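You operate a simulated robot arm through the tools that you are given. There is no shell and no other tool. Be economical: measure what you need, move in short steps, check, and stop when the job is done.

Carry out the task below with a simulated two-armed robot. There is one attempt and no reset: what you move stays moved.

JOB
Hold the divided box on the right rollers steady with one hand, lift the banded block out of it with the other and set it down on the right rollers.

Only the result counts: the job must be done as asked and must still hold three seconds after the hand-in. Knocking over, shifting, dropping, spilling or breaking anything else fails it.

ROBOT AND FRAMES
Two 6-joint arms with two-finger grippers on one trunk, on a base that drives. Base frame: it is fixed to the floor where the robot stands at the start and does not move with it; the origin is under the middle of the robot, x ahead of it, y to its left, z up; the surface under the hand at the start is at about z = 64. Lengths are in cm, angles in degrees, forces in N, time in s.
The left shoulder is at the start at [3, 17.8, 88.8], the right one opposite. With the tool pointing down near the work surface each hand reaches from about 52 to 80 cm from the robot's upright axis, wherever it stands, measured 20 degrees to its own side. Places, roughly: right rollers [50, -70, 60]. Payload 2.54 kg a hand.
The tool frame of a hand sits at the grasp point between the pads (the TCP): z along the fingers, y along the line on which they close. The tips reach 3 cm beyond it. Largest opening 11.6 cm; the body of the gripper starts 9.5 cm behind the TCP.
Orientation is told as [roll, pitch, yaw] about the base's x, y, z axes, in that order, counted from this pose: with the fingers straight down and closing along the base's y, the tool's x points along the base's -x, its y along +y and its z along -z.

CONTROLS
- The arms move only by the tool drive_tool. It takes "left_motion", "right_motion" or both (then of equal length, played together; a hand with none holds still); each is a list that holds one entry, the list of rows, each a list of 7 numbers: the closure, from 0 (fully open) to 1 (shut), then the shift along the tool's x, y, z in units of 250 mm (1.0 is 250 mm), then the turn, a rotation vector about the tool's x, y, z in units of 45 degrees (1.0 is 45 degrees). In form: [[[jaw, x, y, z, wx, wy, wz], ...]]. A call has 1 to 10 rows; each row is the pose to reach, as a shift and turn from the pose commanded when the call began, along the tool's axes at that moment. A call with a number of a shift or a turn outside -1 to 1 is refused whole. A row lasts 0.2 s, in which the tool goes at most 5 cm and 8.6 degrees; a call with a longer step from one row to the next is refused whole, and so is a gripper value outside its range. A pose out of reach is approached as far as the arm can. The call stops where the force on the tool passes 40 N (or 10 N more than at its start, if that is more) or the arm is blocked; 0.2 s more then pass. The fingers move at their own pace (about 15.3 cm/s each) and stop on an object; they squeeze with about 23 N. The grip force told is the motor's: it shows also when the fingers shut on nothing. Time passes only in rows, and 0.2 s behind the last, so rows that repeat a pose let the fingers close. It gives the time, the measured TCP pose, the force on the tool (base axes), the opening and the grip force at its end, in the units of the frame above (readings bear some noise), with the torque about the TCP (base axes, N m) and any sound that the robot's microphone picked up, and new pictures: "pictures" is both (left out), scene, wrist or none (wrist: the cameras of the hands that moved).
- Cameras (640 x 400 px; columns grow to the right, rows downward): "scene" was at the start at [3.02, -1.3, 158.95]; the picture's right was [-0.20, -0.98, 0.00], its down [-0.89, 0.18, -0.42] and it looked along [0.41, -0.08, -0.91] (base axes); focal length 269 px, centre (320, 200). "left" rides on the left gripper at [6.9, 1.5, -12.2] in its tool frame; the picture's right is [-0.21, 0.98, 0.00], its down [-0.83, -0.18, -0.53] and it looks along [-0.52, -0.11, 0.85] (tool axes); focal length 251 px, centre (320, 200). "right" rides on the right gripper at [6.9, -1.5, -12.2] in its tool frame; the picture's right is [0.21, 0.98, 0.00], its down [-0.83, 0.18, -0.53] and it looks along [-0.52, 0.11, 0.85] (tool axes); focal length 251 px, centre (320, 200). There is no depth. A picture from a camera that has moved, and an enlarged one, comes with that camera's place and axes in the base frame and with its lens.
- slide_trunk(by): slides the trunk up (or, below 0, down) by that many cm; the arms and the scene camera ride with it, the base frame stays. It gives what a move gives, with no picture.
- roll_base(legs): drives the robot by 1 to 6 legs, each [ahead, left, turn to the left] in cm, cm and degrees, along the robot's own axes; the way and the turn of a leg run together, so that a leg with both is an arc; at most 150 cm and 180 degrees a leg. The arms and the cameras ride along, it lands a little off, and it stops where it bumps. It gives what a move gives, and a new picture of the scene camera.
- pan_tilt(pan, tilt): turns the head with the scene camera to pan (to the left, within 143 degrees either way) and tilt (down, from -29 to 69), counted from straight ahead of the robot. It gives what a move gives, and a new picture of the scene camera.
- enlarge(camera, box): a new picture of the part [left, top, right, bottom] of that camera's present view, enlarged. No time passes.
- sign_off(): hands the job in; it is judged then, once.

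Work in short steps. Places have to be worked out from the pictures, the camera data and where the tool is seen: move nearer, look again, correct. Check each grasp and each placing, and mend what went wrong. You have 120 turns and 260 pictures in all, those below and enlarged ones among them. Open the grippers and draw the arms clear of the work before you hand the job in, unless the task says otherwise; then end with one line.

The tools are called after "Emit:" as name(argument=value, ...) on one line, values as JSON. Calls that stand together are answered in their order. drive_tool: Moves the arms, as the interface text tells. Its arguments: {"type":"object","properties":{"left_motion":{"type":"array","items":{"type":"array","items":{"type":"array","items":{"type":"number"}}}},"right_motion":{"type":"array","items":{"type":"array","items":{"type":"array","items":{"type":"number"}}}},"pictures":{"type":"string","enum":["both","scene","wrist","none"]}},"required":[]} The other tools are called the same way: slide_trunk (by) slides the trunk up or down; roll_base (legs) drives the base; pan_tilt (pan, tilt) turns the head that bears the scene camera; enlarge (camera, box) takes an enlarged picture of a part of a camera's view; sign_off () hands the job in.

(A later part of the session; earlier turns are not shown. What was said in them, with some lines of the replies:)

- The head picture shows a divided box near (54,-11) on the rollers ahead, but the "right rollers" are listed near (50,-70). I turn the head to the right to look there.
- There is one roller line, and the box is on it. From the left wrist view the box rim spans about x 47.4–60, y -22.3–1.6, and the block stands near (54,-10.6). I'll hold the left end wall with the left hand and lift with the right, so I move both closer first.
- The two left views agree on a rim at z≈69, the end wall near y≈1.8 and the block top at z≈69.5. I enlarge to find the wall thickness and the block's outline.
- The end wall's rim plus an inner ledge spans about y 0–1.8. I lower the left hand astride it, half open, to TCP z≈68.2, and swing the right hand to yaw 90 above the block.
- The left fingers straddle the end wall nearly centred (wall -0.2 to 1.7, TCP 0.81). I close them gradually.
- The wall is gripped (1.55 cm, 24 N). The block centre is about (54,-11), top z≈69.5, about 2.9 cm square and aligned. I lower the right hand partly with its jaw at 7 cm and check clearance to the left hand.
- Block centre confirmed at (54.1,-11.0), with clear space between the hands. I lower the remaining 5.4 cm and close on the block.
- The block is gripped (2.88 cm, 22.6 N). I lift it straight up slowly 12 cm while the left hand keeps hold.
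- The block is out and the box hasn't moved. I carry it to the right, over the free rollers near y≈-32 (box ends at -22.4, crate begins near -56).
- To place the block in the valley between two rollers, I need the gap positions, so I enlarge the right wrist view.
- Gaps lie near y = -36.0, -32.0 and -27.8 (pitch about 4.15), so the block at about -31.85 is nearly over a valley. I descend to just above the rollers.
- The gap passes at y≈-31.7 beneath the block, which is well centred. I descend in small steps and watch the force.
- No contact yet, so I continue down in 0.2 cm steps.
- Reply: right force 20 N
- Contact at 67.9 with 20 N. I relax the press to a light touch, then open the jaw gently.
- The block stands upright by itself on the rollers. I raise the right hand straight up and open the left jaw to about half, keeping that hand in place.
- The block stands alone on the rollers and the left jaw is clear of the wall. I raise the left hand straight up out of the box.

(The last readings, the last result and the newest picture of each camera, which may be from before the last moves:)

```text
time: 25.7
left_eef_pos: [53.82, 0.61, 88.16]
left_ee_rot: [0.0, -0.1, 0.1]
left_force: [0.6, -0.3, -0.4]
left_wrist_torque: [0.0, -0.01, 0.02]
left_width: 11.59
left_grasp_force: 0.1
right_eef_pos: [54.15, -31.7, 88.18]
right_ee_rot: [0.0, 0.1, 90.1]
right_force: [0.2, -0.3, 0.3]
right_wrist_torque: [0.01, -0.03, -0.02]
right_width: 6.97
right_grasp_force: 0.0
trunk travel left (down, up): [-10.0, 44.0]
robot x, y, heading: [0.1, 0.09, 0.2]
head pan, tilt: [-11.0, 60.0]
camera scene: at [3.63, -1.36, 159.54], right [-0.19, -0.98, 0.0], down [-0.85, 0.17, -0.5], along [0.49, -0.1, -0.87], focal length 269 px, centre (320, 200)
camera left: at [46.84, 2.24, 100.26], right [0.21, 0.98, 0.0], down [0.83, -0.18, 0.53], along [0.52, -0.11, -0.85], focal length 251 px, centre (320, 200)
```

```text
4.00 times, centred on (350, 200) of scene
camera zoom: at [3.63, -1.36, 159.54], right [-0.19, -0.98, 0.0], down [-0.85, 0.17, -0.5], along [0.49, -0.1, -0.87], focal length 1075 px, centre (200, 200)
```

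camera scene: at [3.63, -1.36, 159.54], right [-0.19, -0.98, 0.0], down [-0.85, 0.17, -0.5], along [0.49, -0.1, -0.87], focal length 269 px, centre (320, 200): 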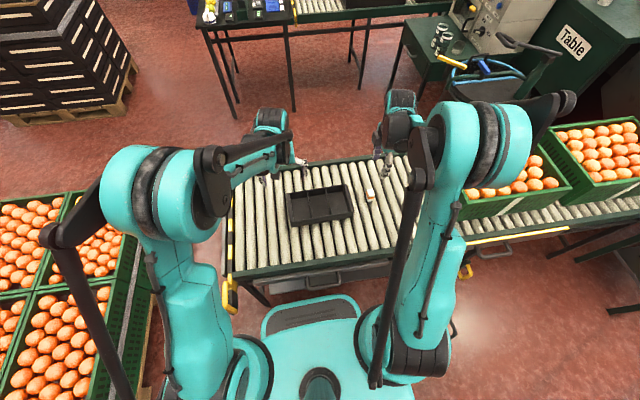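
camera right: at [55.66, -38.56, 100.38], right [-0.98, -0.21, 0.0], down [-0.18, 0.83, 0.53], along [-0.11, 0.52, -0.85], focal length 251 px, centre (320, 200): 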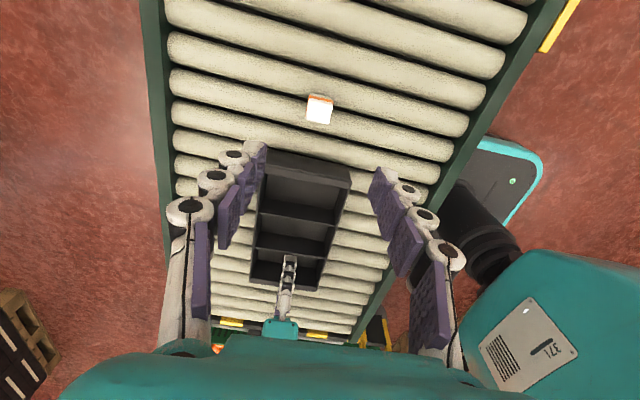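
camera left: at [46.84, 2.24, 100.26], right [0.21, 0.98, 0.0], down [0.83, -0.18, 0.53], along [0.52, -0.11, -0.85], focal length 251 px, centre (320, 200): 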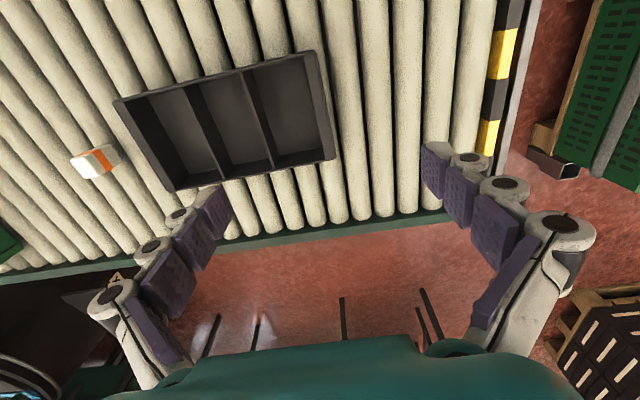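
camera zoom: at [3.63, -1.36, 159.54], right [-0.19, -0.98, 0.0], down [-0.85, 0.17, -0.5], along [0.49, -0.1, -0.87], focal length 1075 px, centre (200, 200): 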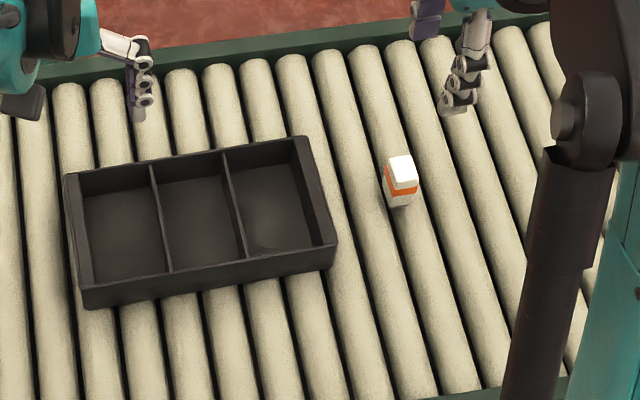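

The box is undisturbed and empty, the block stands upright on the rollers, and both hands are about 20 cm up. I open the right gripper fully, then hand in.

Emit:
drive_tool(right_motion=[[[0, 0, 0, 0, 0, 0, 0], [0, 0, 0, 0, 0, 0, 0]]], pictures="scene")

Emit:
sign_off()

```text
time: 26.3
left_eef_pos: [53.9, 0.59, 88.03]
left_ee_rot: [0.0, 0.0, -0.1]
left_force: [-0.6, 0.3, -0.2]
left_wrist_torque: [0.0, 0.0, 0.02]
left_width: 11.62
left_grasp_force: 0.0
right_eef_pos: [54.09, -31.58, 88.09]
right_ee_rot: [0.0, 0.0, 90.0]
right_force: [0.1, 0.5, 0.3]
right_wrist_torque: [0.01, -0.01, 0.0]
right_width: 11.65
right_grasp_force: 0.1
trunk travel left (down, up): [-10.0, 44.0]
robot x, y, heading: [-0.16, -0.38, -0.0]
head pan, tilt: [-11.0, 60.0]
camera scene: at [3.67, -1.36, 159.54], right [-0.19, -0.98, 0.0], down [-0.85, 0.17, -0.5], along [0.49, -0.1, -0.87], focal length 269 px, centre (320, 200)
```

scene: 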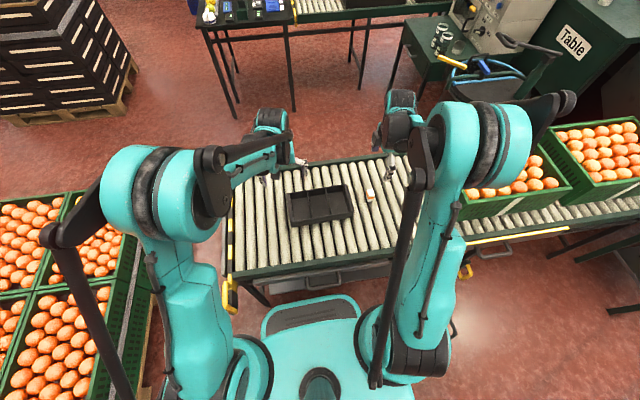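

```text
The job is handed in.
```

The left hand held the divided box steady while the right hand lifted the banded block out; the block now stands upright on the right rollers, with both hands open and clear.
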